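You operate a simulated robot arm through the tools that you are given. There is no shell and no other tool.

The job below is to be done with a simulated robot arm. You get a single attempt, and the scene is never put back.

JOB
Tag the block on the mat by the orange tester's reading, then reset the tester and turn it off.
Fine: A tag from the open drawer on to the mat, green from 2.0 Mohm up, else yellow; shut the drawer; other tags and the leads stay; RESET once.
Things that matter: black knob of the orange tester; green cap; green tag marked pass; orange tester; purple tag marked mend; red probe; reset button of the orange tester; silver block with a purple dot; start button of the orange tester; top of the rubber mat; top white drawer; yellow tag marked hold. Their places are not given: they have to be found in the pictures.

The check looks at the end state, three seconds after you hand in, the way a careful person would. Anything else that was tipped, shoved, dropped, spilled or broken makes it a failure.

ROBOT AND FRAMES
A 6-joint arm with a two-finger parallel gripper, fixed in place. Base frame: the origin is at the foot of the arm, x ahead of it, y to its left, z up. Lengths are in cm, angles in degrees, forces in N, time in s.
With the tool pointing down near the work surface it reaches from about 10 to 56 cm from the base axis. Its first joint turns from -115.0 to 115.0 degrees. Payload 3.43 kg.
The TCP is the grasp point between the finger pads, 3.4 cm short of the fingertips. In the tool frame z runs along the fingers and y along their closing line. Largest opening 12.8 cm; finger width 2.4, thickness 1.2; the body of the gripper, 4.8 by 13 cm, starts 9.6 cm behind the TCP.
Orientation is that of the tool frame in the base frame, as a unit quaternion [w, x, y, z]. With the fingers straight down and closing along the base's y, the tool's x points along the base's -x, its y along +y and its z along -z.

CONTROLS
- The arm moves only by the tool arm_command. Its argument "steps" is a list of rows, each an object of numbers (a shift or turn left out is 0, a gripper value left out holds the last): "gripper": the gripper command, from -1 (shut) to 1 (fully open), values between in proportion; "dx", "dy", "dz": the shift along the base's x, y, z in cm; "ax", "ay", "az": the turn, a rotation vector about the base's x, y, z in degrees. In form: [{"gripper": .., "dx": .., "dy": .., "dz": .., "ax": .., "ay": .., "az": ..}, ...]. A call has 1 to 20 rows; each row shifts and turns the commanded pose from where the row before left it. A row lasts 0.2 s, in which the tool goes at most 5 cm and 8.6 degrees; a call with a longer step from one row to the next is refused whole, and so is a gripper value outside its range. Where a pose cannot be reached the arm comes as near as it can. A force on the tool above 40 N (or 10 N above the force at the start of the call, whichever is more), or a blocked arm, ends the call early, and 0.2 s more pass. Each finger travels about 15.3 cm/s and halts on what it meets, pressing with about 44 N; the grip force reading is that of the motor and also rises with nothing between the fingers. The clock runs only during rows and for 0.2 s after the last one: add rows that do not move to give the fingers time. The reply holds the time, the measured pose of the TCP, the force on the tool along the base axes, the opening and the grip force, in the units named above and with some noise, with the torque about the TCP (base axes, N m) and any sound that the robot's microphone picked up, and new pictures: "show" is both (left out), scene, wrist or none.
- Cameras (640 x 400 px; columns grow to the right, rows downward): "scene" is fixed at [5.28, -50.34, 141.75]; the picture's right is [0.49, -0.87, 0.00], its down [-0.52, -0.29, -0.80] and it looks along [0.70, 0.39, -0.60] (base axes); focal length 214 px, centre (320, 200). "wrist" rides on the gripper at [7.6, -1.1, -16] in the tool frame; the picture's right is [0.15, 0.99, 0.00], its down [-0.88, 0.13, -0.46] and it looks along [-0.45, 0.07, 0.89] (tool axes); focal length 234 px, centre (320, 200).
- move_column(by): slides the trunk up (or, below 0, down) by that many cm; the arm rides with it, the base frame stays. It gives what a move gives, with no picture.
- pixel_to_xyz(camera, pixels): for up to 12 pixels [column, row] of the newest picture of that camera ("zoom" is the newest enlarged one), the place [x, y, z] in the base frame of the surface seen there, good to about 0.2 cm, but the place of the scene camera against the robot may be out by one fixed shift of up to 1.2 cm in any direction. It takes no simulated time.
- zoom(camera, box): a new picture of the part [left, top, right, bottom] of that camera's present view, enlarged. It takes no simulated time.
- sign_off(): hands the job in; it is judged then, once.

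Leave the gripper open and the arm clear of the work at the hand-in unless told otherwise.

The tools are called after "Emit:" as name(argument=value, ...) on one line, values as JSON. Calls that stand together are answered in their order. arm_command: Moves the arm, as the interface text tells. Its arguments: {"type":"object","properties":{"steps":{"type":"array","items":{"type":"object","properties":{"gripper":{"type":"number"},"dx":{"type":"number"},"dy":{"type":"number"},"dz":{"type":"number"},"ax":{"type":"number"},"ay":{"type":"number"},"az":{"type":"number"}}}},"show":{"type":"string","enum":["both","scene","wrist","none"]}},"required":["steps"]} The other tools are called the same way: move_column (by) slides the trunk up or down; pixel_to_xyz (camera, pixels) gives the place of the surface under pixels of a picture; zoom (camera, box) takes an enlarged picture of a part of a camera's view; sign_off () hands the job in.

At the start:

```text
clock: 0.0
tcp_pos: [39.39, -20.23, 123.66]
ee_rot: [0.0, 0.0, 1.0, 0.0]
wrist_force: [0.8, -0.3, 0.1]
torque: [0.01, 0.0, 0.0]
width: 12.77
finger_force: 0.1
trunk travel left (down, up): [-90.0, 9.0]
```

scene: 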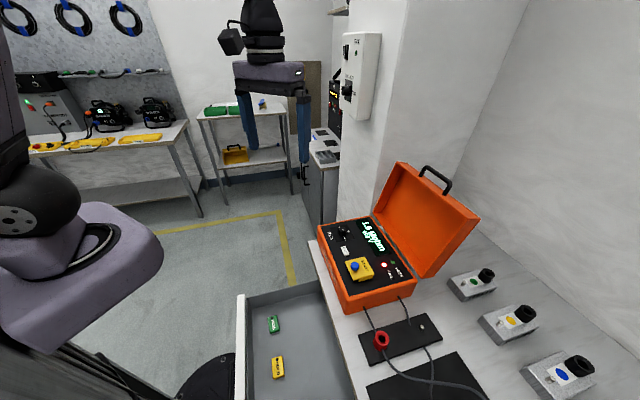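
wrist: 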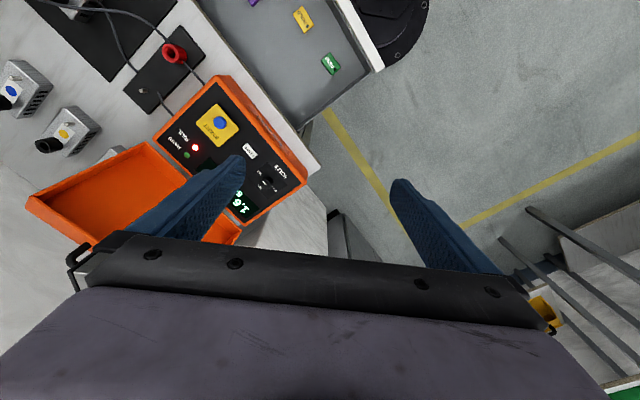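

I see the open orange tester with a lit display, an open drawer with tags, and some blocks on the counter at the right. I'll zoom in on the tester panel, the drawer and the mat before moving.

Emit:
zoom(camera="scene", box=[310, 200, 430, 320])

Emit:
zoom(camera="scene", box=[220, 280, 480, 400])

Emit:
zoom(camera="wrist", box=[140, 70, 340, 240])

Emit:
zoom(camera="wrist", box=[0, 0, 240, 150])

```text
3.33 times, centred on (370, 260) of scene
```

zoom: 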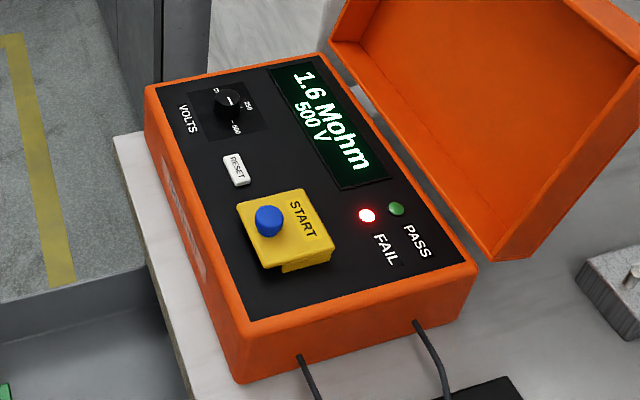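

```text
2.46 times, centred on (350, 340) of scene
```

zoom: 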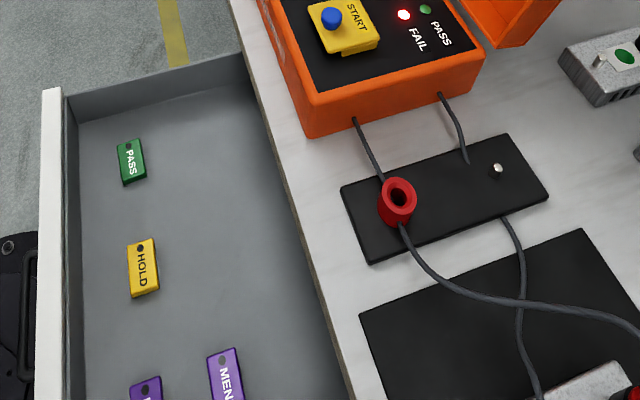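

```text
2.35 times, centred on (240, 155) of wrist
```

zoom: 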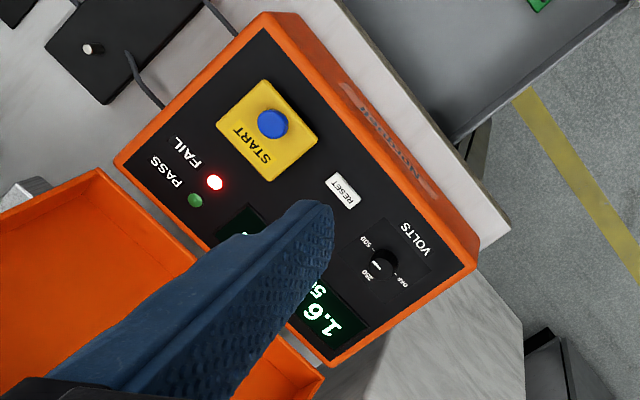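

```text
2.67 times, centred on (120, 75) of wrist
```

zoom: 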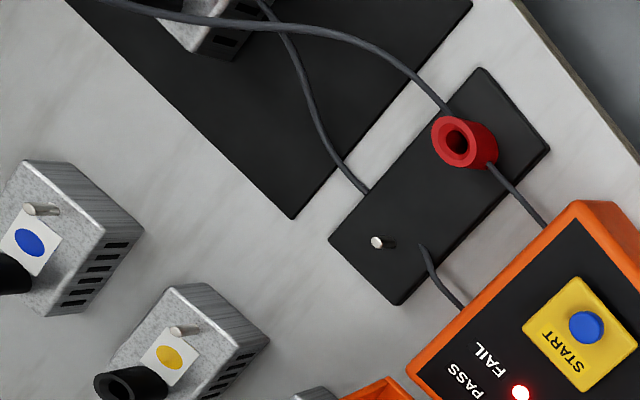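

The display reads 1.6 Mohm / 500 V with the FAIL lamp lit. I still need to see the block on the mat and what the leads connect to. First I'll get positions for the main features.

Emit:
pixel_to_xyz(camera="scene", pixels=[[347, 232], [346, 252], [355, 267], [274, 324], [278, 367], [381, 340], [422, 326], [240, 340], [345, 390], [450, 370], [300, 350], [330, 290]])

Emit:
pixel_to_xyz(camera="wrist", pixels=[[331, 65], [303, 18], [176, 54], [221, 123], [250, 151], [262, 182], [143, 90], [85, 40], [310, 160], [370, 40], [60, 135], [12, 85]])

```text
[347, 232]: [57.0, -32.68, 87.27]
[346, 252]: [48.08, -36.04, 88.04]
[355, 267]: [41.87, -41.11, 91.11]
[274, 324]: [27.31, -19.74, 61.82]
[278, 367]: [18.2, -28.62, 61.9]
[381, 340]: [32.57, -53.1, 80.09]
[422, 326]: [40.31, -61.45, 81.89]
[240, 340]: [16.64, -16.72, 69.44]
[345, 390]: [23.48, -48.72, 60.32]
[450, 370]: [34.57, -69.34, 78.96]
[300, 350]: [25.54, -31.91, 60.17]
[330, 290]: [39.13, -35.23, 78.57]
```

```text
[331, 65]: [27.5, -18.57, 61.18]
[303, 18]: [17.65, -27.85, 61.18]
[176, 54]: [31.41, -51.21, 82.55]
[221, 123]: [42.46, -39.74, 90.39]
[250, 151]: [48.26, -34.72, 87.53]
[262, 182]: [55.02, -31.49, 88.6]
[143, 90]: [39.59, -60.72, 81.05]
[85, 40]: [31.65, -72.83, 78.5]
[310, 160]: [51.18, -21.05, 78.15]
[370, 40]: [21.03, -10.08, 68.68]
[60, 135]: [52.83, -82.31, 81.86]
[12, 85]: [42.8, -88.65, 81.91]
```

The counter surface is at z≈78, the drawer floor at z≈60 and the tester panel at z≈87.5. The mat is toward -y, so I'll move the hand that way at this height to see the mat and block with the wrist camera.

Emit:
arm_command(steps=[{"gripper": 1, "dx": -3, "dy": -4}, {"dx": -3, "dy": -4}, {"dx": -3, "dy": -4}, {"dx": -3, "dy": -4}, {"dx": -3, "dy": -4}, {"dx": 0, "dy": -4}, {"dx": 0, "dy": 0}])

```text
clock: 1.6
tcp_pos: [24.75, -44.09, 123.64]
ee_rot: [0.001, 0.0, 1.0, 0.0]
wrist_force: [0.6, 0.1, 0.1]
torque: [-0.04, -0.02, 0.01]
width: 12.8
finger_force: 0.2
trunk travel left (down, up): [-90.0, 9.0]
```

scene: 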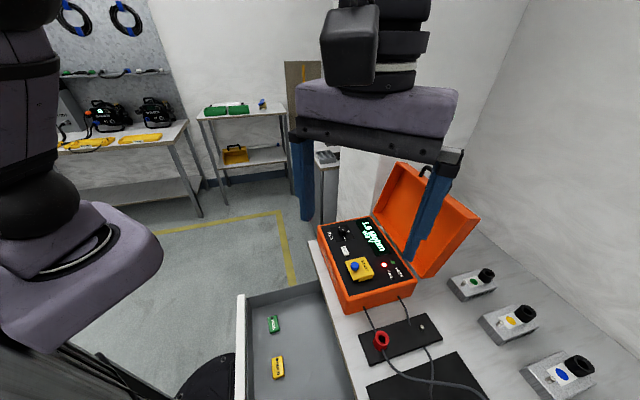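
wrist: 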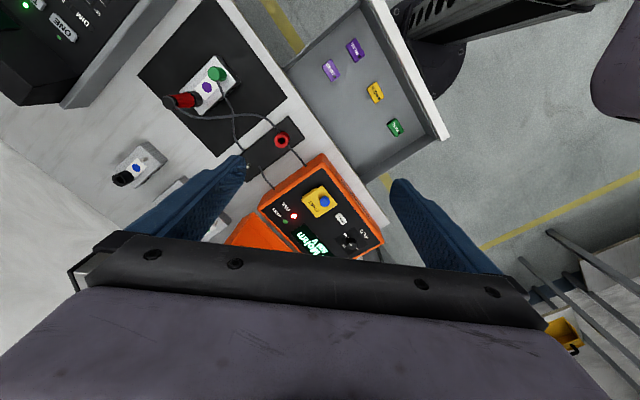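

Now the mat with the purple-dot block is visible near wrist pixel (205,85). I'll zoom there and on the drawer.

Emit:
zoom(camera="wrist", box=[130, 0, 310, 190])

Emit:
zoom(camera="wrist", box=[160, 40, 256, 120])

Emit:
zoom(camera="wrist", box=[280, 0, 460, 190])

Emit:
zoom(camera="wrist", box=[240, 150, 400, 260])

Emit:
pixel_to_xyz(camera="wrist", pixels=[[207, 87], [217, 73], [190, 100], [282, 140], [375, 92], [396, 127], [331, 68], [353, 47], [268, 85], [217, 1], [140, 75], [217, 155]])

```text
2.11 times, centred on (220, 95) of wrist
```

zoom: 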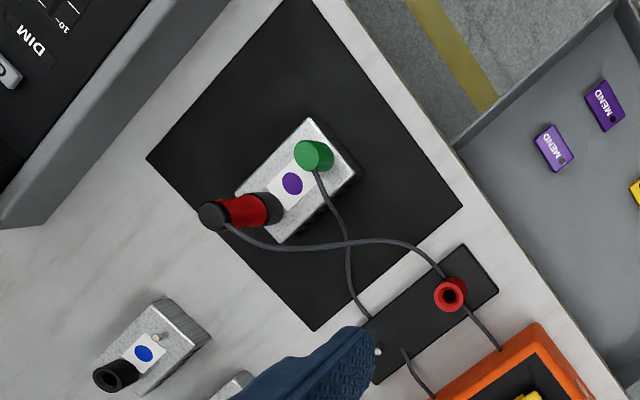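

```text
5.00 times, centred on (208, 80) of wrist
```

zoom: 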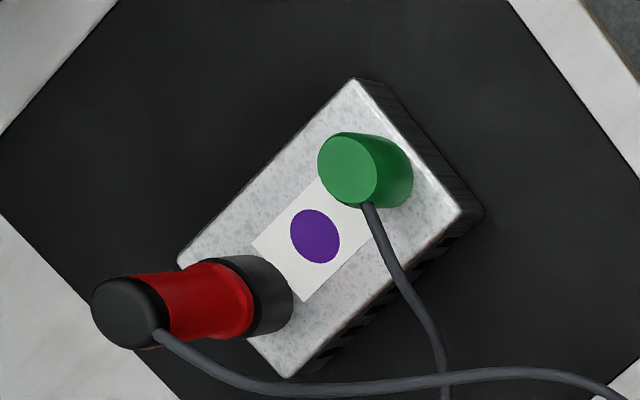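

```text
2.11 times, centred on (370, 95) of wrist
```

zoom: 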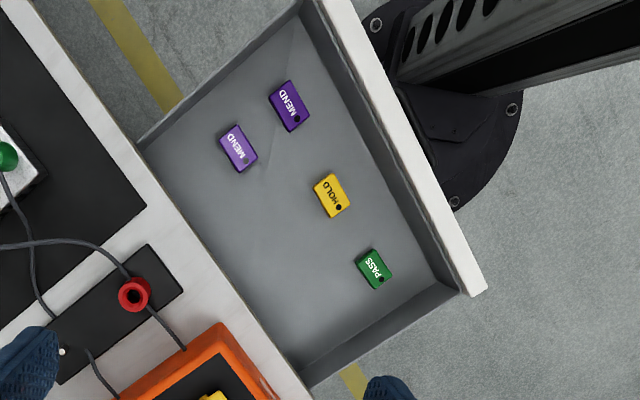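

```text
3.64 times, centred on (320, 205) of wrist
```

zoom: 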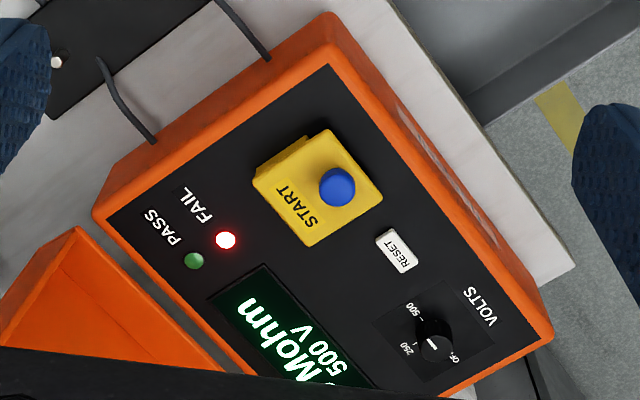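

```text
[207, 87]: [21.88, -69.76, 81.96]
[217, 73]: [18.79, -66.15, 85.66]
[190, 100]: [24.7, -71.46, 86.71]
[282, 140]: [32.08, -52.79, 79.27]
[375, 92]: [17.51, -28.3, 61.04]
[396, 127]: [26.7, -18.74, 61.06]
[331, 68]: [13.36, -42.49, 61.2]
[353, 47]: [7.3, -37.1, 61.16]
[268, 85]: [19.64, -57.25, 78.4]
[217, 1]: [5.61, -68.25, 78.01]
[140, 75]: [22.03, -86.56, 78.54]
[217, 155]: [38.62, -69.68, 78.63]
```

The block on the mat has the red probe in its black socket and the green cap on its pin, so the 1.6 Mohm / FAIL reading on the tester belongs to it. 1.6 is below 2.0, so it gets the yellow HOLD tag. I'll leave START alone and press RESET once. Next I'll measure the mat corners, drawer and tester geometry from this view.

Emit:
pixel_to_xyz(camera="wrist", pixels=[[286, 98], [218, 155], [140, 75], [200, 1], [445, 135], [370, 5], [384, 225], [225, 5], [323, 155], [262, 206], [370, 260], [265, 170]])

Emit:
pixel_to_xyz(camera="wrist", pixels=[[324, 202], [340, 219], [350, 242], [318, 196], [310, 203], [352, 230], [205, 99], [228, 112], [240, 130], [262, 118], [236, 86], [213, 60]])

Emit:
zoom(camera="wrist", box=[310, 195, 390, 265])

Emit:
zoom(camera="scene", box=[320, 215, 380, 285])

```text
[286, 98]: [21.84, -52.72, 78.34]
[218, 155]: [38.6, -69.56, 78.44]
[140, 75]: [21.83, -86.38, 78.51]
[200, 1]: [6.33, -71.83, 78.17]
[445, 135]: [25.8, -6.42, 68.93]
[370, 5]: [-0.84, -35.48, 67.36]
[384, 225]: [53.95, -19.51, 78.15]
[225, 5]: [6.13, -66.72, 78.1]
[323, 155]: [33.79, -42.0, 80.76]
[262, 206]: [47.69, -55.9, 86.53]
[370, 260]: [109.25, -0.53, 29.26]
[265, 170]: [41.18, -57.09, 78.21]
```

```text
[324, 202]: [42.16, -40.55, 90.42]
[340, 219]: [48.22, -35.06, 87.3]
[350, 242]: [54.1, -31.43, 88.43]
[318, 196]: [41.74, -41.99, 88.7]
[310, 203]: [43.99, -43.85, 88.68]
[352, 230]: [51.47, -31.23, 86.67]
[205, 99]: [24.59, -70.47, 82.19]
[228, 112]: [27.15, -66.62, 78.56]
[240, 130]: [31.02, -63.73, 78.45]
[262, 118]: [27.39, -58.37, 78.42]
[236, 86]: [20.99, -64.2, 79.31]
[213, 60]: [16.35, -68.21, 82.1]
```

```text
5.71 times, centred on (350, 230) of wrist
```

zoom: 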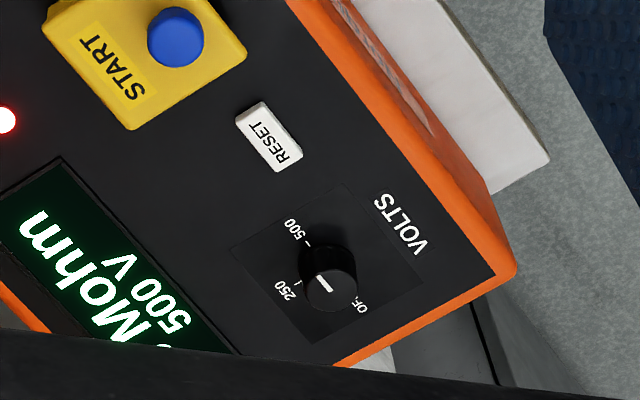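

```text
5.71 times, centred on (350, 250) of scene
```

zoom: 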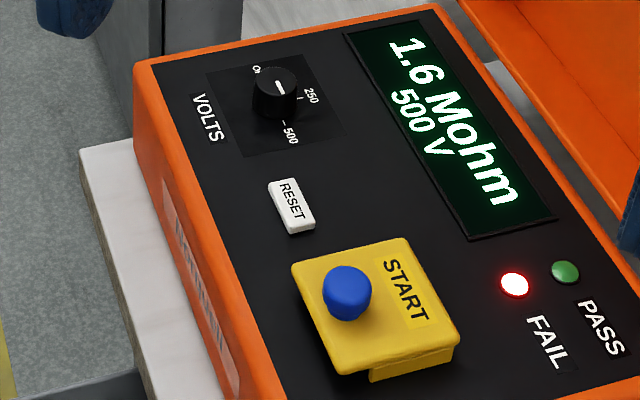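

The cabinet sits at 45° to the base. The mat corners are about A(21.8,-52.7), B(38.6,-69.6), C(21.8,-86.4) and D(5.1,-69.5). The mat's near edge is about 57–60 cm out, so I need to know the reach limit. I'll test it in free air at this height by moving outward along (0.5,-0.87).

Emit:
arm_command(steps=[{"gripper": 1, "dx": 1.5, "dy": -2.7}, {"dx": 1.5, "dy": -2.7}, {"dx": 1.5, "dy": -2.7}, {"dx": 1.5, "dy": -2.7}, {"dx": 1, "dy": -2}, {"dx": 0}, {"dx": 0}], show="both")

```text
clock: 3.2
tcp_pos: [28.12, -50.3, 122.06]
ee_rot: [0.001, -0.001, 1.0, 0.001]
wrist_force: [-0.1, 0.0, -0.2]
torque: [-0.03, 0.0, -0.01]
width: 12.81
finger_force: 0.0
out of reach, approached as far as the arm can: row 3, 4, 5
trunk travel left (down, up): [-90.0, 9.0]
```

scene: 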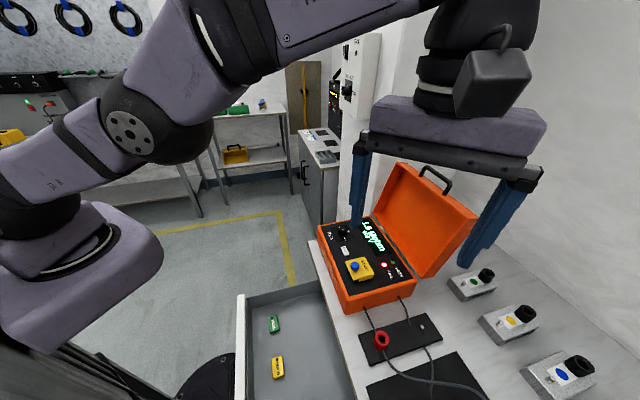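
wrist: 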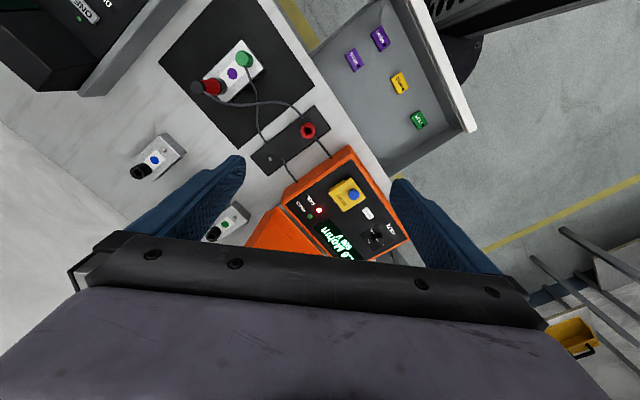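

At this height the limit is about 57.6 cm. The arm is raised above the shoulder, so going lower relative to the trunk should give more reach. I'll shift to above the mat's near corner and drop by about 20 cm (fingertips still around z≈98, above everything there), then push outward.

Emit:
pixel_to_xyz(camera="wrist", pixels=[[300, 112], [250, 222], [280, 235], [100, 60], [130, 40], [80, 60], [60, 10], [240, 208], [205, 95], [152, 158]])

Emit:
arm_command(steps=[{"gripper": 1, "dx": -3, "dy": 1, "dz": -4}, {"dx": -3, "dy": 0, "dz": -4}, {"dz": -4}, {"dz": -4}, {"dz": -4}, {"dx": 0}, {"dx": 0}], show="both")

```text
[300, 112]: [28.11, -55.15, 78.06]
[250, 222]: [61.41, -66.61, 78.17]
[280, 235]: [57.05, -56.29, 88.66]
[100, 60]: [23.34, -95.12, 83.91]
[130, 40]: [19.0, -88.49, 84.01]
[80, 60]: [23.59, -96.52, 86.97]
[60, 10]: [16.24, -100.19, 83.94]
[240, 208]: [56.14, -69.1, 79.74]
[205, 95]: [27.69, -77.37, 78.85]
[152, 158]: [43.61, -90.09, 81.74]
```

```text
refused: row 1 steps farther than a row can; nothing moved
```

The first row was slightly too long, so I'll redo it with smaller steps.

Emit:
arm_command(steps=[{"gripper": 1, "dx": -3, "dy": 1, "dz": -3}, {"dx": -3, "dy": 0, "dz": -3.5}, {"dz": -4.5}, {"dz": -4.5}, {"dz": -4.5}, {"dx": 0}, {"dx": 0}], show="both")

```text
clock: 4.8
tcp_pos: [22.14, -49.17, 101.83]
ee_rot: [0.0, -0.001, 1.0, 0.0]
wrist_force: [0.9, 0.3, -0.1]
torque: [0.02, 0.03, 0.0]
width: 12.8
finger_force: 0.1
trunk travel left (down, up): [-90.0, 9.0]
```

scene: 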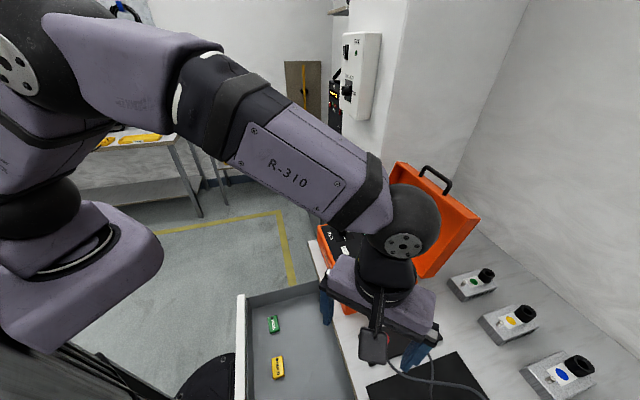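
wrist: 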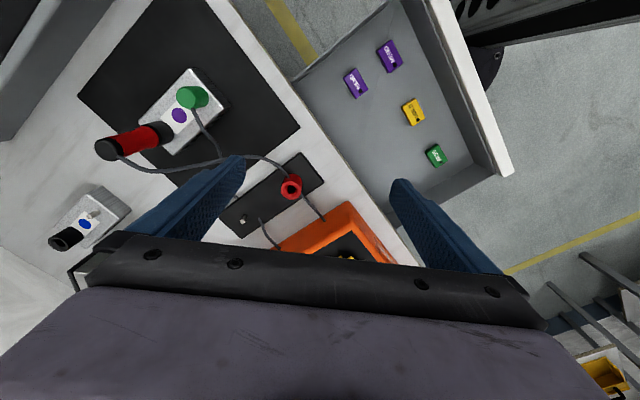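

Now at z=101.8 the arm has slack. I'll push outward toward -y, with the fingertips at z≈98, well above the block and probe (about 87–90).

Emit:
arm_command(steps=[{"gripper": 1, "dy": -3}, {"dy": -3}, {"dy": -3}, {"dy": -3}, {"dy": -3}, {"dx": 0}, {"dx": 0}], show="both")

```text
clock: 6.4
tcp_pos: [20.67, -58.35, 101.66]
ee_rot: [0.0, 0.0, 1.0, 0.0]
wrist_force: [-0.7, -0.6, 0.1]
torque: [0.0, 0.02, 0.0]
width: 12.81
finger_force: 0.1
out of reach, approached as far as the arm can: row 3, 4, 5
trunk travel left (down, up): [-90.0, 9.0]
```

scene: 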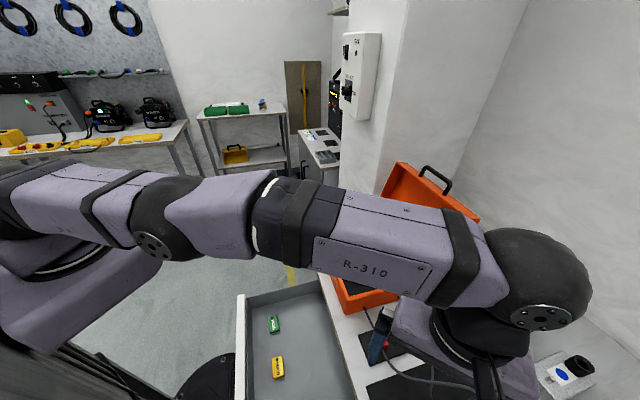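
wrist: 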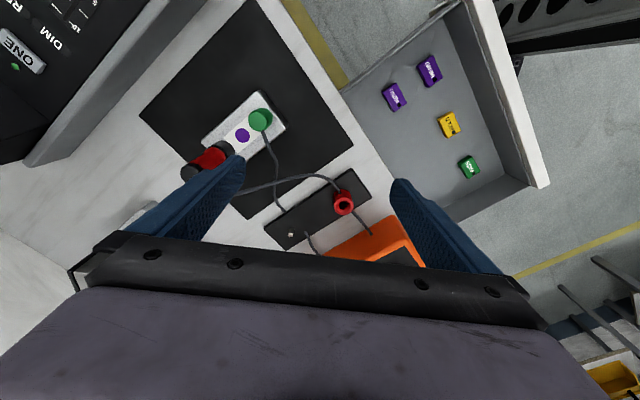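

Reach with the tool straight down is about 62 cm when the TCP is roughly 20 cm below the current trunk working height, so lowering the trunk will let me reach the mat edge. Next I'll go over the drawer above the yellow tag (17.5,-28.3) for a closer look at it.

Emit:
arm_command(steps=[{"gripper": 1, "dy": 4.8}, {"dy": 4.8}, {"dy": 4.8}, {"dy": 4.8}, {"dy": 4.8}, {"dy": 4.8, "dx": -1}, {"dx": -2, "dy": 1.2, "dz": -4}, {"dz": -4.8}, {"dz": -4.8}, {"dx": 0}, {"dx": 0}], show="both")

```text
clock: 8.8
tcp_pos: [17.53, -28.33, 87.84]
ee_rot: [0.0, 0.0, 1.0, 0.0]
wrist_force: [-0.1, -0.3, -0.3]
torque: [0.0, 0.0, -0.01]
width: 12.81
finger_force: 0.0
trunk travel left (down, up): [-90.0, 9.0]
```

scene: 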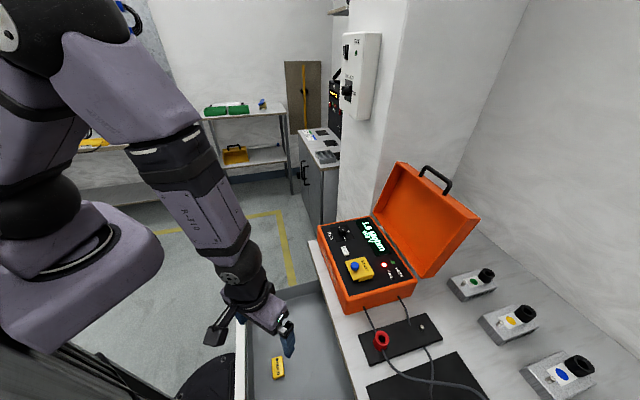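
wrist: 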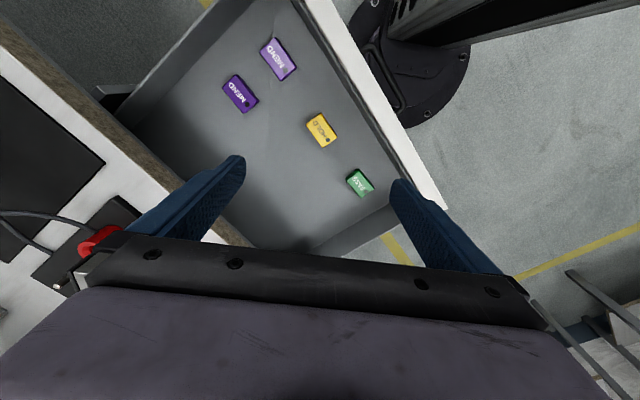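

The yellow tag is at wrist pixel (322,130). I'll zoom in for its exact outline and measure the lid and drawer walls.

Emit:
zoom(camera="wrist", box=[290, 100, 390, 205])

Emit:
pixel_to_xyz(camera="scene", pixels=[[397, 163], [478, 210], [427, 277], [374, 215], [430, 180], [450, 185], [347, 232], [346, 252], [352, 268], [320, 228], [398, 290], [346, 310]])

Emit:
pixel_to_xyz(camera="wrist", pixels=[[322, 130], [330, 60], [300, 10], [440, 205], [420, 209], [210, 60], [130, 95], [100, 165], [240, 235], [330, 210], [120, 125], [330, 90]])

```text
3.81 times, centred on (340, 152) of wrist
```

zoom: 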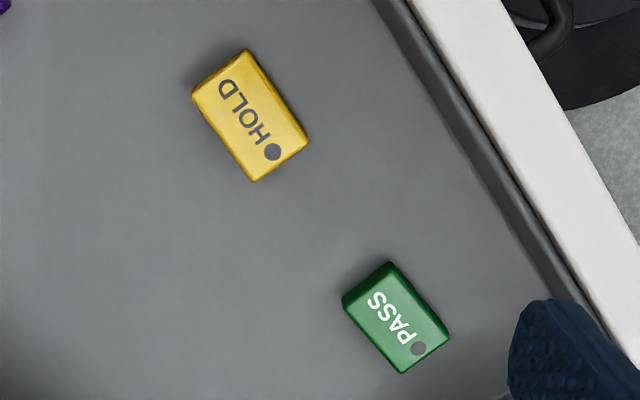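

```text
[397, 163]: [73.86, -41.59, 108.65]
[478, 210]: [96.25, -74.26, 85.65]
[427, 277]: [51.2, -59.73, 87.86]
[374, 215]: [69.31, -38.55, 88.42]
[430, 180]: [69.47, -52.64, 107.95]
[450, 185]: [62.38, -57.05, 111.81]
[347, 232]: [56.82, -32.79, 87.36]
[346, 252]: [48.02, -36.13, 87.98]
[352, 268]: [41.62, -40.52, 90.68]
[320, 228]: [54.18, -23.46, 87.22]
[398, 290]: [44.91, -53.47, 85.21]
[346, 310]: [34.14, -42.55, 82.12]
```

```text
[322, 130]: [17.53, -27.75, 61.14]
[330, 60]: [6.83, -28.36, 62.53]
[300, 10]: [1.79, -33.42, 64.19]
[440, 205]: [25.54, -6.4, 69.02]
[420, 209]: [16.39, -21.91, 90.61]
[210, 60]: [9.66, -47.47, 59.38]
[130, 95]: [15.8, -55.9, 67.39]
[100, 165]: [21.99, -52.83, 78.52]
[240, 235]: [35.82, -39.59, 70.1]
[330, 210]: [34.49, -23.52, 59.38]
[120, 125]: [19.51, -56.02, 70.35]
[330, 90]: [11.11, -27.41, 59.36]
```

Now I'll measure the yellow tag's corners in the zoom picture.

Emit:
pixel_to_xyz(camera="zoom", pixels=[[246, 55], [303, 138], [253, 177], [198, 95], [250, 117], [225, 73], [278, 158], [388, 266], [445, 338], [403, 369], [346, 300], [396, 318]])

```text
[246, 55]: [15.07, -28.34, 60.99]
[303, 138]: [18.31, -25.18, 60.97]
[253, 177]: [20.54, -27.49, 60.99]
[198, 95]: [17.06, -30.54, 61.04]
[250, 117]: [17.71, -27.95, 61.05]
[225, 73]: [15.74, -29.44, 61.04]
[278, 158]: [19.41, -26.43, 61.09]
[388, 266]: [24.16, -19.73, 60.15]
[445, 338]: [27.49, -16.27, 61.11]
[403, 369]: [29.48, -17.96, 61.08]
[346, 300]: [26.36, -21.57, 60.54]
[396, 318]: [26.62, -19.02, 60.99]
```

The yellow tag is about 4.6 × 3.2 cm, centred at (17.75,-27.89) with its top at z≈61.05. The drawer floor is z=59.4, and the tag's long side runs at 45°, parallel to the drawer front. I'll turn the tool +45° so the fingers close across the short side, going up 8 cm while turning, then lower the trunk 22 cm.

Emit:
arm_command(steps=[{"gripper": 1, "az": 7.5, "dz": 2}, {"az": 7.5, "dz": 2}, {"az": 7.5, "dz": 2}, {"az": 7.5, "dz": 2}, {"az": 7.5}, {"az": 7.5}, {"dx": 0}], show="none")

Emit:
move_column(by=-10)

```text
clock: 10.4
tcp_pos: [17.61, -28.37, 96.02]
ee_rot: [0.0, -0.384, 0.923, 0.0]
wrist_force: [0.1, -0.6, -0.2]
torque: [0.0, -0.01, 0.03]
width: 12.8
finger_force: 0.0
trunk travel left (down, up): [-90.0, 9.0]
```

```text
clock: 11.7
tcp_pos: [17.61, -28.36, 86.0]
ee_rot: [0.0, -0.383, 0.924, 0.0]
wrist_force: [0.1, 0.5, -0.3]
torque: [0.04, -0.01, -0.02]
width: 12.81
finger_force: 0.0
trunk travel left (down, up): [-80.0, 19.0]
```

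The column moved 10 cm cleanly. I'll lower another 10 cm, which puts the tips at z≈72.6 (above the drawer walls at 69), and then look.

Emit:
move_column(by=-10)

Emit:
arm_command(steps=[{"gripper": 0.3, "dx": 0.14, "dy": 0.47}, {"dx": 0}], show="both")

```text
clock: 13.1
tcp_pos: [17.66, -28.43, 75.92]
ee_rot: [0.001, -0.383, 0.924, 0.0]
wrist_force: [-0.6, 1.0, 0.5]
torque: [-0.02, 0.02, 0.0]
width: 12.79
finger_force: 0.0
trunk travel left (down, up): [-70.0, 29.0]
```

```text
clock: 13.7
tcp_pos: [17.65, -27.86, 75.88]
ee_rot: [0.001, -0.383, 0.924, 0.001]
wrist_force: [0.4, -0.4, 0.1]
torque: [0.0, 0.01, 0.01]
width: 8.3
finger_force: 0.1
trunk travel left (down, up): [-70.0, 29.0]
```

scene: 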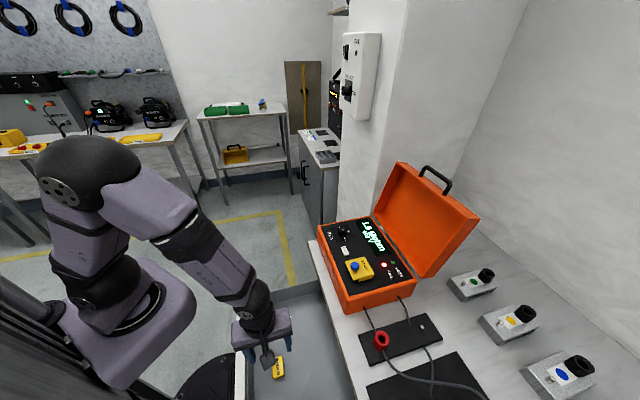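
wrist: 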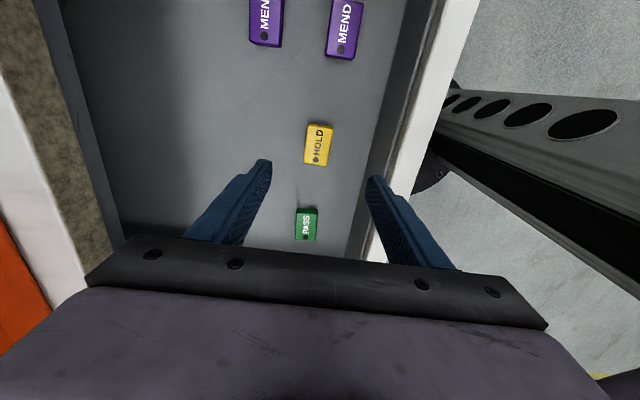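

The tag is now centred between the fingers in the view (318,145). I'll re-measure its corners from here.

Emit:
zoom(camera="wrist", box=[280, 110, 360, 180])

Emit:
pixel_to_xyz(camera="wrist", pixels=[[308, 125], [332, 127], [328, 164], [306, 161], [319, 145], [380, 165], [260, 175], [440, 60], [400, 110], [345, 235]])

```text
5.71 times, centred on (320, 145) of wrist
```

zoom: 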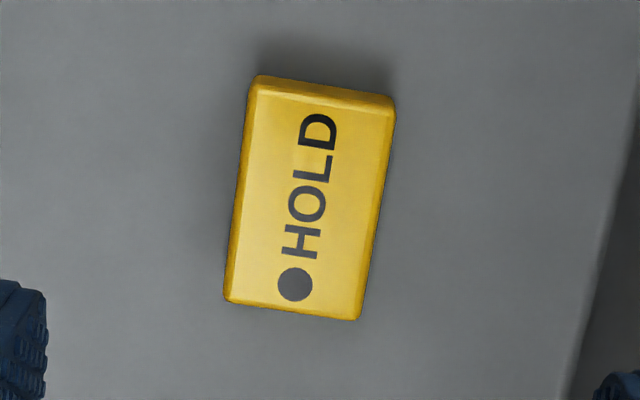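

```text
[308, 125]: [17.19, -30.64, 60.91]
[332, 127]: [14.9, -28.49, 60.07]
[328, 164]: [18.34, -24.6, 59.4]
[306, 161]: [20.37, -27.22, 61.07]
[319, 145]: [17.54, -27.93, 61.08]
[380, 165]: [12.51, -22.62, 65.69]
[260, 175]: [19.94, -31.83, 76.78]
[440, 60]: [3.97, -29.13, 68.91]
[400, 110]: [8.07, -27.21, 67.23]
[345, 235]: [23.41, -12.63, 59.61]
```

Tag centre is about (17.65,-27.9), aligned with the fingers. I'll narrow the opening to about 6.4 cm and descend to TCP z≈63.2, with the tips 0.4 cm above the drawer floor.

Emit:
arm_command(steps=[{"gripper": 0, "dx": 0, "dy": 0, "dz": 0}, {"dz": -3.2}, {"dz": -3.2}, {"dz": -3}, {"dz": -2}, {"dz": -1.2}, {"dz": 0}], show="both")

```text
clock: 15.3
tcp_pos: [17.85, -27.88, 63.44]
ee_rot: [0.0, -0.382, 0.924, 0.001]
wrist_force: [0.1, 0.2, -0.5]
torque: [-0.01, -0.01, 0.03]
width: 6.39
finger_force: 0.0
trunk travel left (down, up): [-70.0, 29.0]
```

scene: 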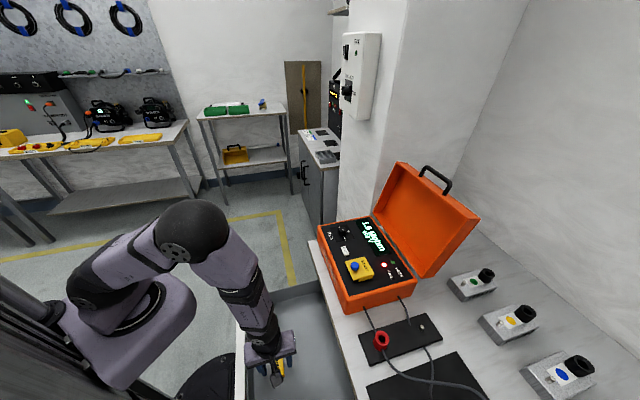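
wrist: 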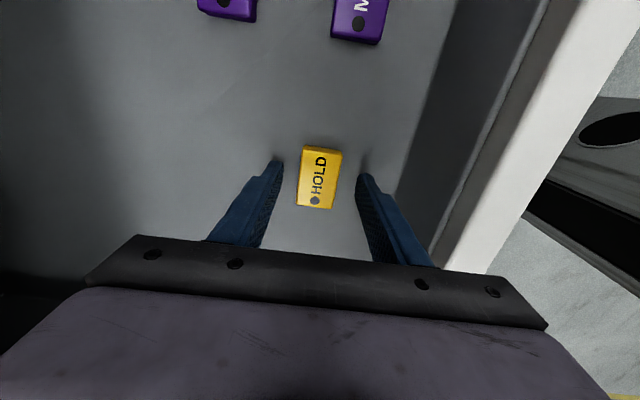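

The tag sits between the fingers. Closing on it now.

Emit:
arm_command(steps=[{"gripper": -0.8}, {"dz": 0}, {"dz": 0}], show="wrist")

```text
clock: 16.1
tcp_pos: [17.91, -27.88, 63.46]
ee_rot: [0.0, -0.383, 0.924, 0.0]
wrist_force: [0.6, 1.5, -0.4]
torque: [-0.01, 0.03, -0.01]
width: 3.23
finger_force: 43.9
trunk travel left (down, up): [-70.0, 29.0]
```

wrist: 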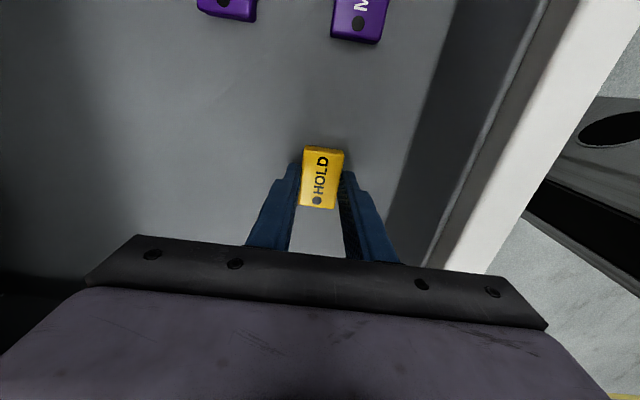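

The tag is gripped at 3.23 cm wide. I'll lift straight up to z≈91 and check.

Emit:
arm_command(steps=[{"dz": 1.5}, {"dz": 3}, {"dz": 4}, {"dz": 4}, {"dz": 4}, {"dz": 4}, {"dz": 4}, {"dz": 3}, {"dz": 0}], show="both")

```text
clock: 18.1
tcp_pos: [17.74, -27.96, 91.05]
ee_rot: [0.001, -0.383, 0.924, 0.0]
wrist_force: [0.1, 0.6, 0.0]
torque: [0.0, -0.01, -0.03]
width: 3.23
finger_force: 43.7
trunk travel left (down, up): [-70.0, 29.0]
```

scene: 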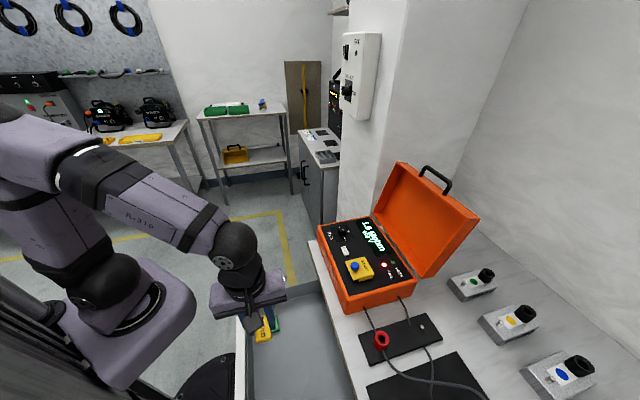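
wrist: 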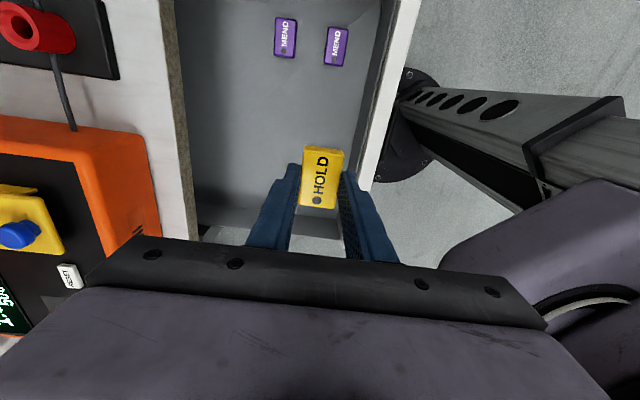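

The tag is held and clear. I'll move over to the mat's near corner at about (21.35,-57.0), staying at z≈91 (tag bottom ~87).

Emit:
arm_command(steps=[{"dx": 0.5, "dy": -4.1}, {"dx": 0.5, "dy": -4.1}, {"dx": 0.5, "dy": -4.1}, {"dx": 0.5, "dy": -4.1}, {"dx": 0.5, "dy": -4.1}, {"dx": 0.5, "dy": -4.1}, {"dx": 0.6, "dy": -4.4}, {"dx": 0}], show="both")

```text
clock: 19.9
tcp_pos: [21.15, -56.51, 91.1]
ee_rot: [-0.001, -0.383, 0.924, 0.001]
wrist_force: [-0.1, 0.5, 0.4]
torque: [0.01, 0.01, 0.04]
width: 3.28
finger_force: 43.7
trunk travel left (down, up): [-70.0, 29.0]
```

scene: 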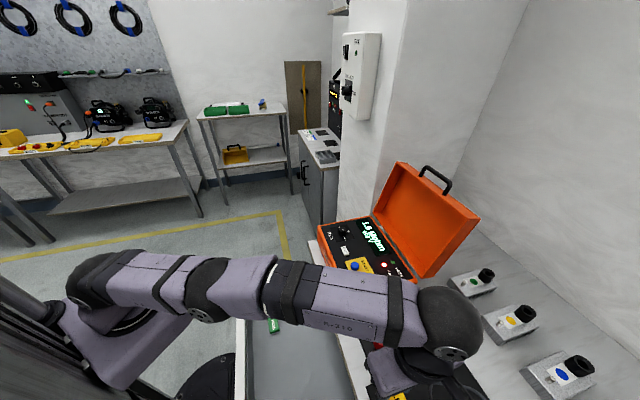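
wrist: 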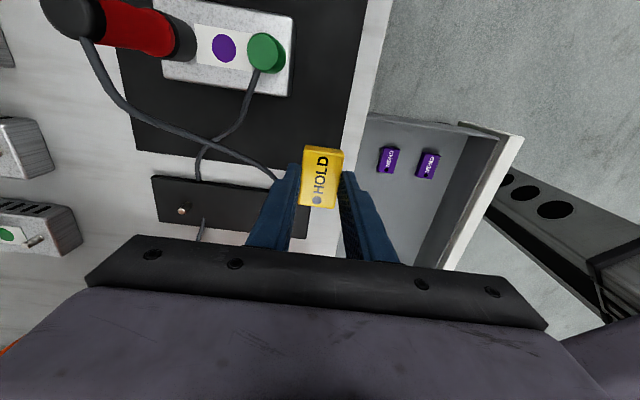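

The arm is above the mat corner. I'll zoom to check the mat's edges, the lead and the block around the tag from this view.

Emit:
zoom(camera="wrist", box=[180, 0, 400, 220])

Emit:
pixel_to_xyz(camera="wrist", pixels=[[350, 140], [345, 140], [358, 140], [364, 50], [140, 150], [260, 172], [292, 90], [268, 95], [255, 162], [270, 176], [320, 130], [265, 45]])

```text
1.82 times, centred on (290, 110) of wrist
```

zoom: 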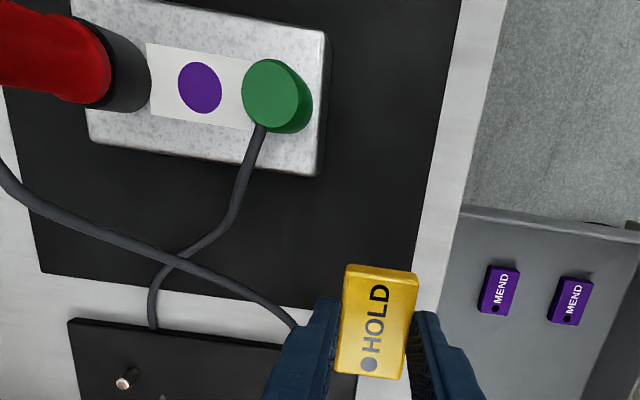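

```text
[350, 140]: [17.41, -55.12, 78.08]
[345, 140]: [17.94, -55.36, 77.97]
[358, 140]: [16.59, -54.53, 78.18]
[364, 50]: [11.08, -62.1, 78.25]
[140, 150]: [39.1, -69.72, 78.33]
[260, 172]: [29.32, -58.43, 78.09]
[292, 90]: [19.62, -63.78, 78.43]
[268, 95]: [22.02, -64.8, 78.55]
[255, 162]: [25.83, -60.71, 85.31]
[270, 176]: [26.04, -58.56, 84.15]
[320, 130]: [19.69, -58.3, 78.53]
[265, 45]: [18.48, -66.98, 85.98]
```

The lead arches at u≈60–61 (z≈84–85), about 2.5 cm clear of the outer finger. The mat edges are at u≈52.5 and v≈-21.6, where u=(x−y)/√2 and v=(x+y)/√2. The tag will be centred at about (20.95,-57.0), fully on the mat. I'll descend to just above it.

Emit:
arm_command(steps=[{"dx": -0.22, "dy": -0.48}, {"dz": -2.5}, {"dz": -2.5}, {"dz": -2}, {"dz": -1}, {"dz": 0}], show="both")

```text
clock: 21.3
tcp_pos: [20.95, -56.9, 82.77]
ee_rot: [-0.001, -0.382, 0.924, -0.001]
wrist_force: [-0.1, 0.1, -0.4]
torque: [0.0, 0.01, 0.02]
width: 3.25
finger_force: 44.2
out of reach, approached as far as the arm can: row 1
trunk travel left (down, up): [-70.0, 29.0]
```

scene: 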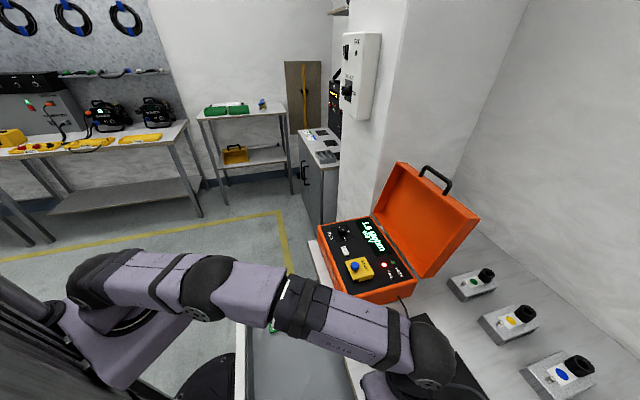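
wrist: 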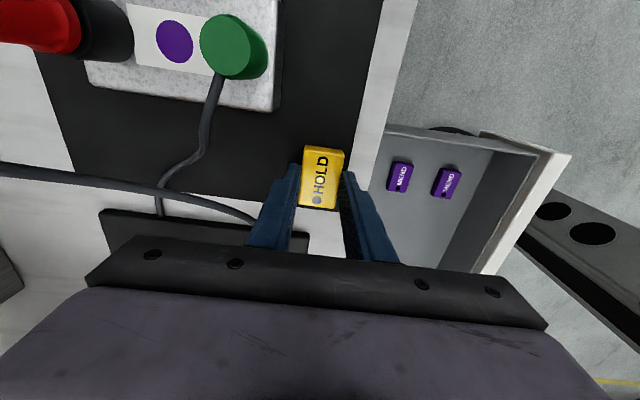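

I'll zoom in to check the tag against the mat edges and the finger against the lead before lowering the last bit.

Emit:
zoom(camera="wrist", box=[220, 120, 400, 260])

Emit:
pixel_to_xyz(camera="wrist", pixels=[[300, 200], [335, 212], [310, 212], [350, 155], [356, 155], [345, 148], [250, 216], [235, 209], [270, 225], [320, 215], [342, 150], [300, 148]])

```text
2.86 times, centred on (310, 190) of wrist
```

zoom: 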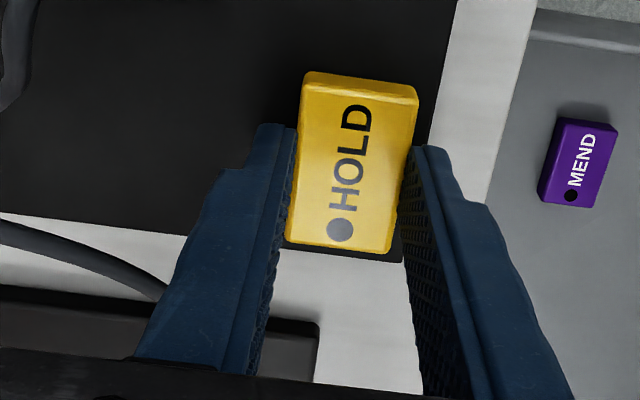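

```text
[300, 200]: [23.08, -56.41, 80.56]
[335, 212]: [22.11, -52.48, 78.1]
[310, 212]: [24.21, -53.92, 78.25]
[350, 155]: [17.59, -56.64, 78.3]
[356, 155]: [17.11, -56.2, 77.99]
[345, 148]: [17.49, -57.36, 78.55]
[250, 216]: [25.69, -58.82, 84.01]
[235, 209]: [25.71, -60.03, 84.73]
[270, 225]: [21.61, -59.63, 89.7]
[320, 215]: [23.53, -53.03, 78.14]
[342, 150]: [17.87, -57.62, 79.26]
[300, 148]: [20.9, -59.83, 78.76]
```

The tag is inside the corner with margin on both edges, and the lead is about 2.5 cm away from the finger. I'll lower gently to touch the mat.

Emit:
arm_command(steps=[{"dz": -0.15}, {"dz": -0.1}, {"dz": 0}], show="none")

```text
clock: 22.1
tcp_pos: [20.96, -56.77, 82.58]
ee_rot: [0.0, -0.383, 0.924, 0.0]
wrist_force: [-0.4, 0.0, -0.9]
torque: [-0.02, -0.02, 0.02]
width: 3.24
finger_force: 43.8
trunk travel left (down, up): [-70.0, 29.0]
```

Emit:
arm_command(steps=[{"dz": -0.1}, {"dz": -0.1}, {"dz": 0}], show="none")

```text
clock: 22.9
tcp_pos: [20.92, -56.82, 82.31]
ee_rot: [-0.001, -0.383, 0.924, 0.0]
wrist_force: [-0.7, 1.8, 6.0]
torque: [0.0, 0.05, 0.01]
width: 3.24
finger_force: 43.3
trunk travel left (down, up): [-70.0, 29.0]
```

There's contact with the mat (6 N upward), so I'll open the fingers just a little (about 0.7 cm each side) and rise straight up.

Emit:
arm_command(steps=[{"gripper": -0.28}, {"dz": 0}, {"dz": 0.5}, {"dz": 2}, {"dz": 3}, {"dz": 4}, {"dz": 0}], show="both")

```text
clock: 24.5
tcp_pos: [20.74, -56.81, 91.56]
ee_rot: [0.0, -0.383, 0.924, 0.0]
wrist_force: [-0.2, 0.5, -0.4]
torque: [0.01, 0.01, 0.04]
width: 4.61
finger_force: 0.1
trunk travel left (down, up): [-70.0, 29.0]
```

scene: 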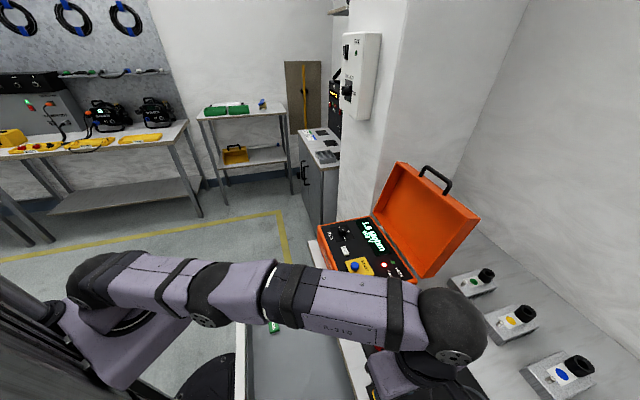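
wrist: 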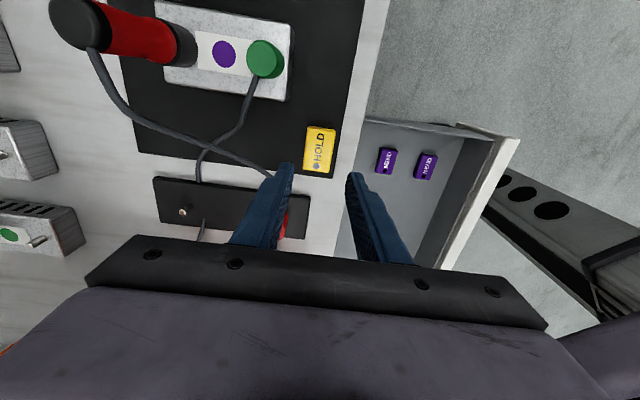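

The tag lies flat on the mat, inside the edges, and the leads are undisturbed. Next is the drawer. I'll measure where my own trunk carriage and the drawer front are before going to that narrow spot.

Emit:
pixel_to_xyz(camera="scene", pixels=[[150, 330], [190, 310], [120, 370], [85, 360], [100, 320], [165, 345], [240, 330], [238, 380], [242, 360], [180, 395], [215, 370], [90, 285]])

Emit:
zoom(camera="scene", box=[0, 230, 280, 400])

Emit:
pixel_to_xyz(camera="wrist", pixels=[[490, 180], [505, 150], [440, 265], [460, 240], [520, 140], [485, 160], [550, 210], [350, 190], [346, 175], [372, 60], [385, 20], [362, 150]])

```text
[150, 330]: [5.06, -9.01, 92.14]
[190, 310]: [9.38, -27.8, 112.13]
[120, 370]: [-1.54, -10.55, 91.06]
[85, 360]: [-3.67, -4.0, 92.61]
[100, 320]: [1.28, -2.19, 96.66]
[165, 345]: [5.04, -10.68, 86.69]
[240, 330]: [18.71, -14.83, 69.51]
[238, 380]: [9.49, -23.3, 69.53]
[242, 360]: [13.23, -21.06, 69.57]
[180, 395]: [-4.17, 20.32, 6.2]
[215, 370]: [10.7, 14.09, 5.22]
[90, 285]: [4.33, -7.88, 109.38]
```

```text
2.29 times, centred on (140, 315) of scene
```

zoom: 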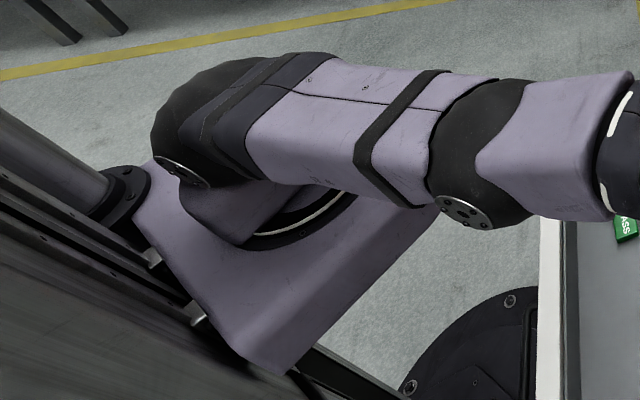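

```text
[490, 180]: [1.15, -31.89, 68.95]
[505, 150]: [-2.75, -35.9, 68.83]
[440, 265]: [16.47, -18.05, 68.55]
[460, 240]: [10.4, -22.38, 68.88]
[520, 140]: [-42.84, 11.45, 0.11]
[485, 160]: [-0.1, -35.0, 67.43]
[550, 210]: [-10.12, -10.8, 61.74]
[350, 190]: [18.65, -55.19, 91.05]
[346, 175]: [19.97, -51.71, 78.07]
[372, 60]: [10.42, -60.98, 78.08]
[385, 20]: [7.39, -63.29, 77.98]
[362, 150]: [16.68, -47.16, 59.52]
```

My trunk carriage bottom is at z≈85 within about 12 cm of the axis. The drawer front panel top is at z≈69 and spans u≈22.3–24.3, and the counter edge is at u≈50. I'll back off from the mat first, then turn −90° so the fingers close along the drawer front and the camera faces away from the counter.

Emit:
arm_command(steps=[{"gripper": -1, "dx": -0.5, "dy": 4}, {"dx": -1, "dy": 4.5}, {"dx": -1, "dy": 4.5}, {"dx": -1, "dy": 4.5, "az": -8}, {"dx": -1, "dy": 4, "az": -8}, {"dx": -1, "dy": 3, "az": -8}, {"dx": -1, "dy": 2, "az": -8}, {"az": -8}, {"az": -8}, {"az": -8}, {"az": -8}, {"az": -8}, {"az": -8}, {"az": -8}, {"az": -2}, {"dx": 0}], show="both")

```text
clock: 27.9
tcp_pos: [14.44, -30.34, 91.83]
ee_rot: [0.001, 0.383, 0.924, 0.0]
wrist_force: [0.0, -0.6, -0.2]
torque: [-0.01, 0.02, -0.01]
width: 0.0
finger_force: 32.3
trunk travel left (down, up): [-70.0, 29.0]
```

scene: 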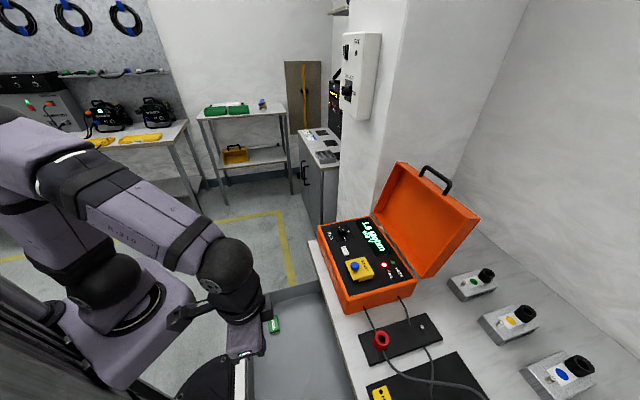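
wrist: 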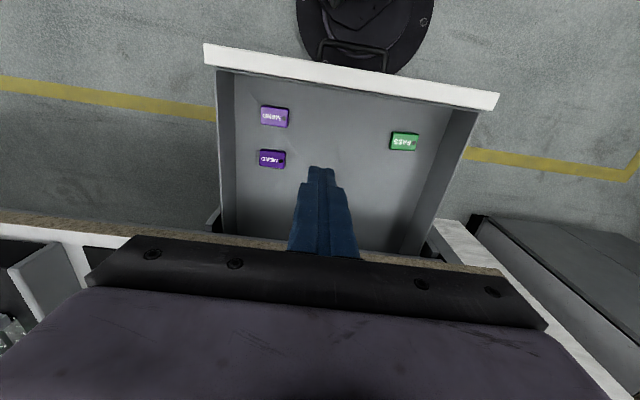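

Good view. I'll zoom on the drawer front to see whether it has a handle and where the panel edges are.

Emit:
zoom(camera="wrist", box=[190, 0, 510, 200])

Emit:
pixel_to_xyz(camera="wrist", pixels=[[206, 52], [497, 100], [350, 70], [350, 80], [350, 66], [350, 45], [325, 48], [380, 60], [270, 240], [180, 222], [465, 262], [400, 185]])

```text
2.00 times, centred on (350, 100) of wrist
```

zoom: 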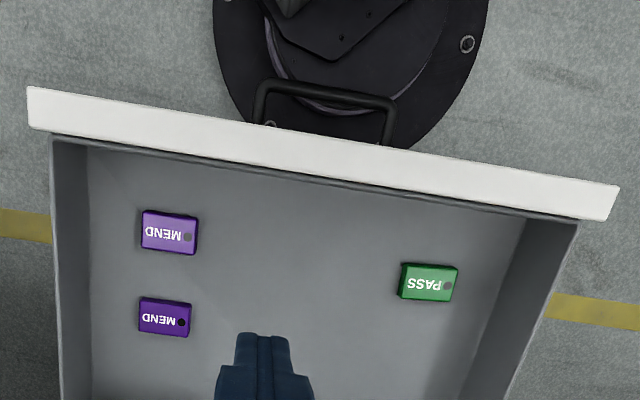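

```text
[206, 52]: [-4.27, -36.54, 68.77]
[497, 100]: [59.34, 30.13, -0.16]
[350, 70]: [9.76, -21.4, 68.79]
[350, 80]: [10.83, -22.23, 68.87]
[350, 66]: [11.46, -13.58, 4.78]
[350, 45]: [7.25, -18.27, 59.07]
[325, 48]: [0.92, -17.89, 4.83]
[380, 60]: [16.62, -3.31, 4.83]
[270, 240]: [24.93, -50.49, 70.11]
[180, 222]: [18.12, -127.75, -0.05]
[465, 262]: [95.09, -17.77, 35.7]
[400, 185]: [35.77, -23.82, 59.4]
```

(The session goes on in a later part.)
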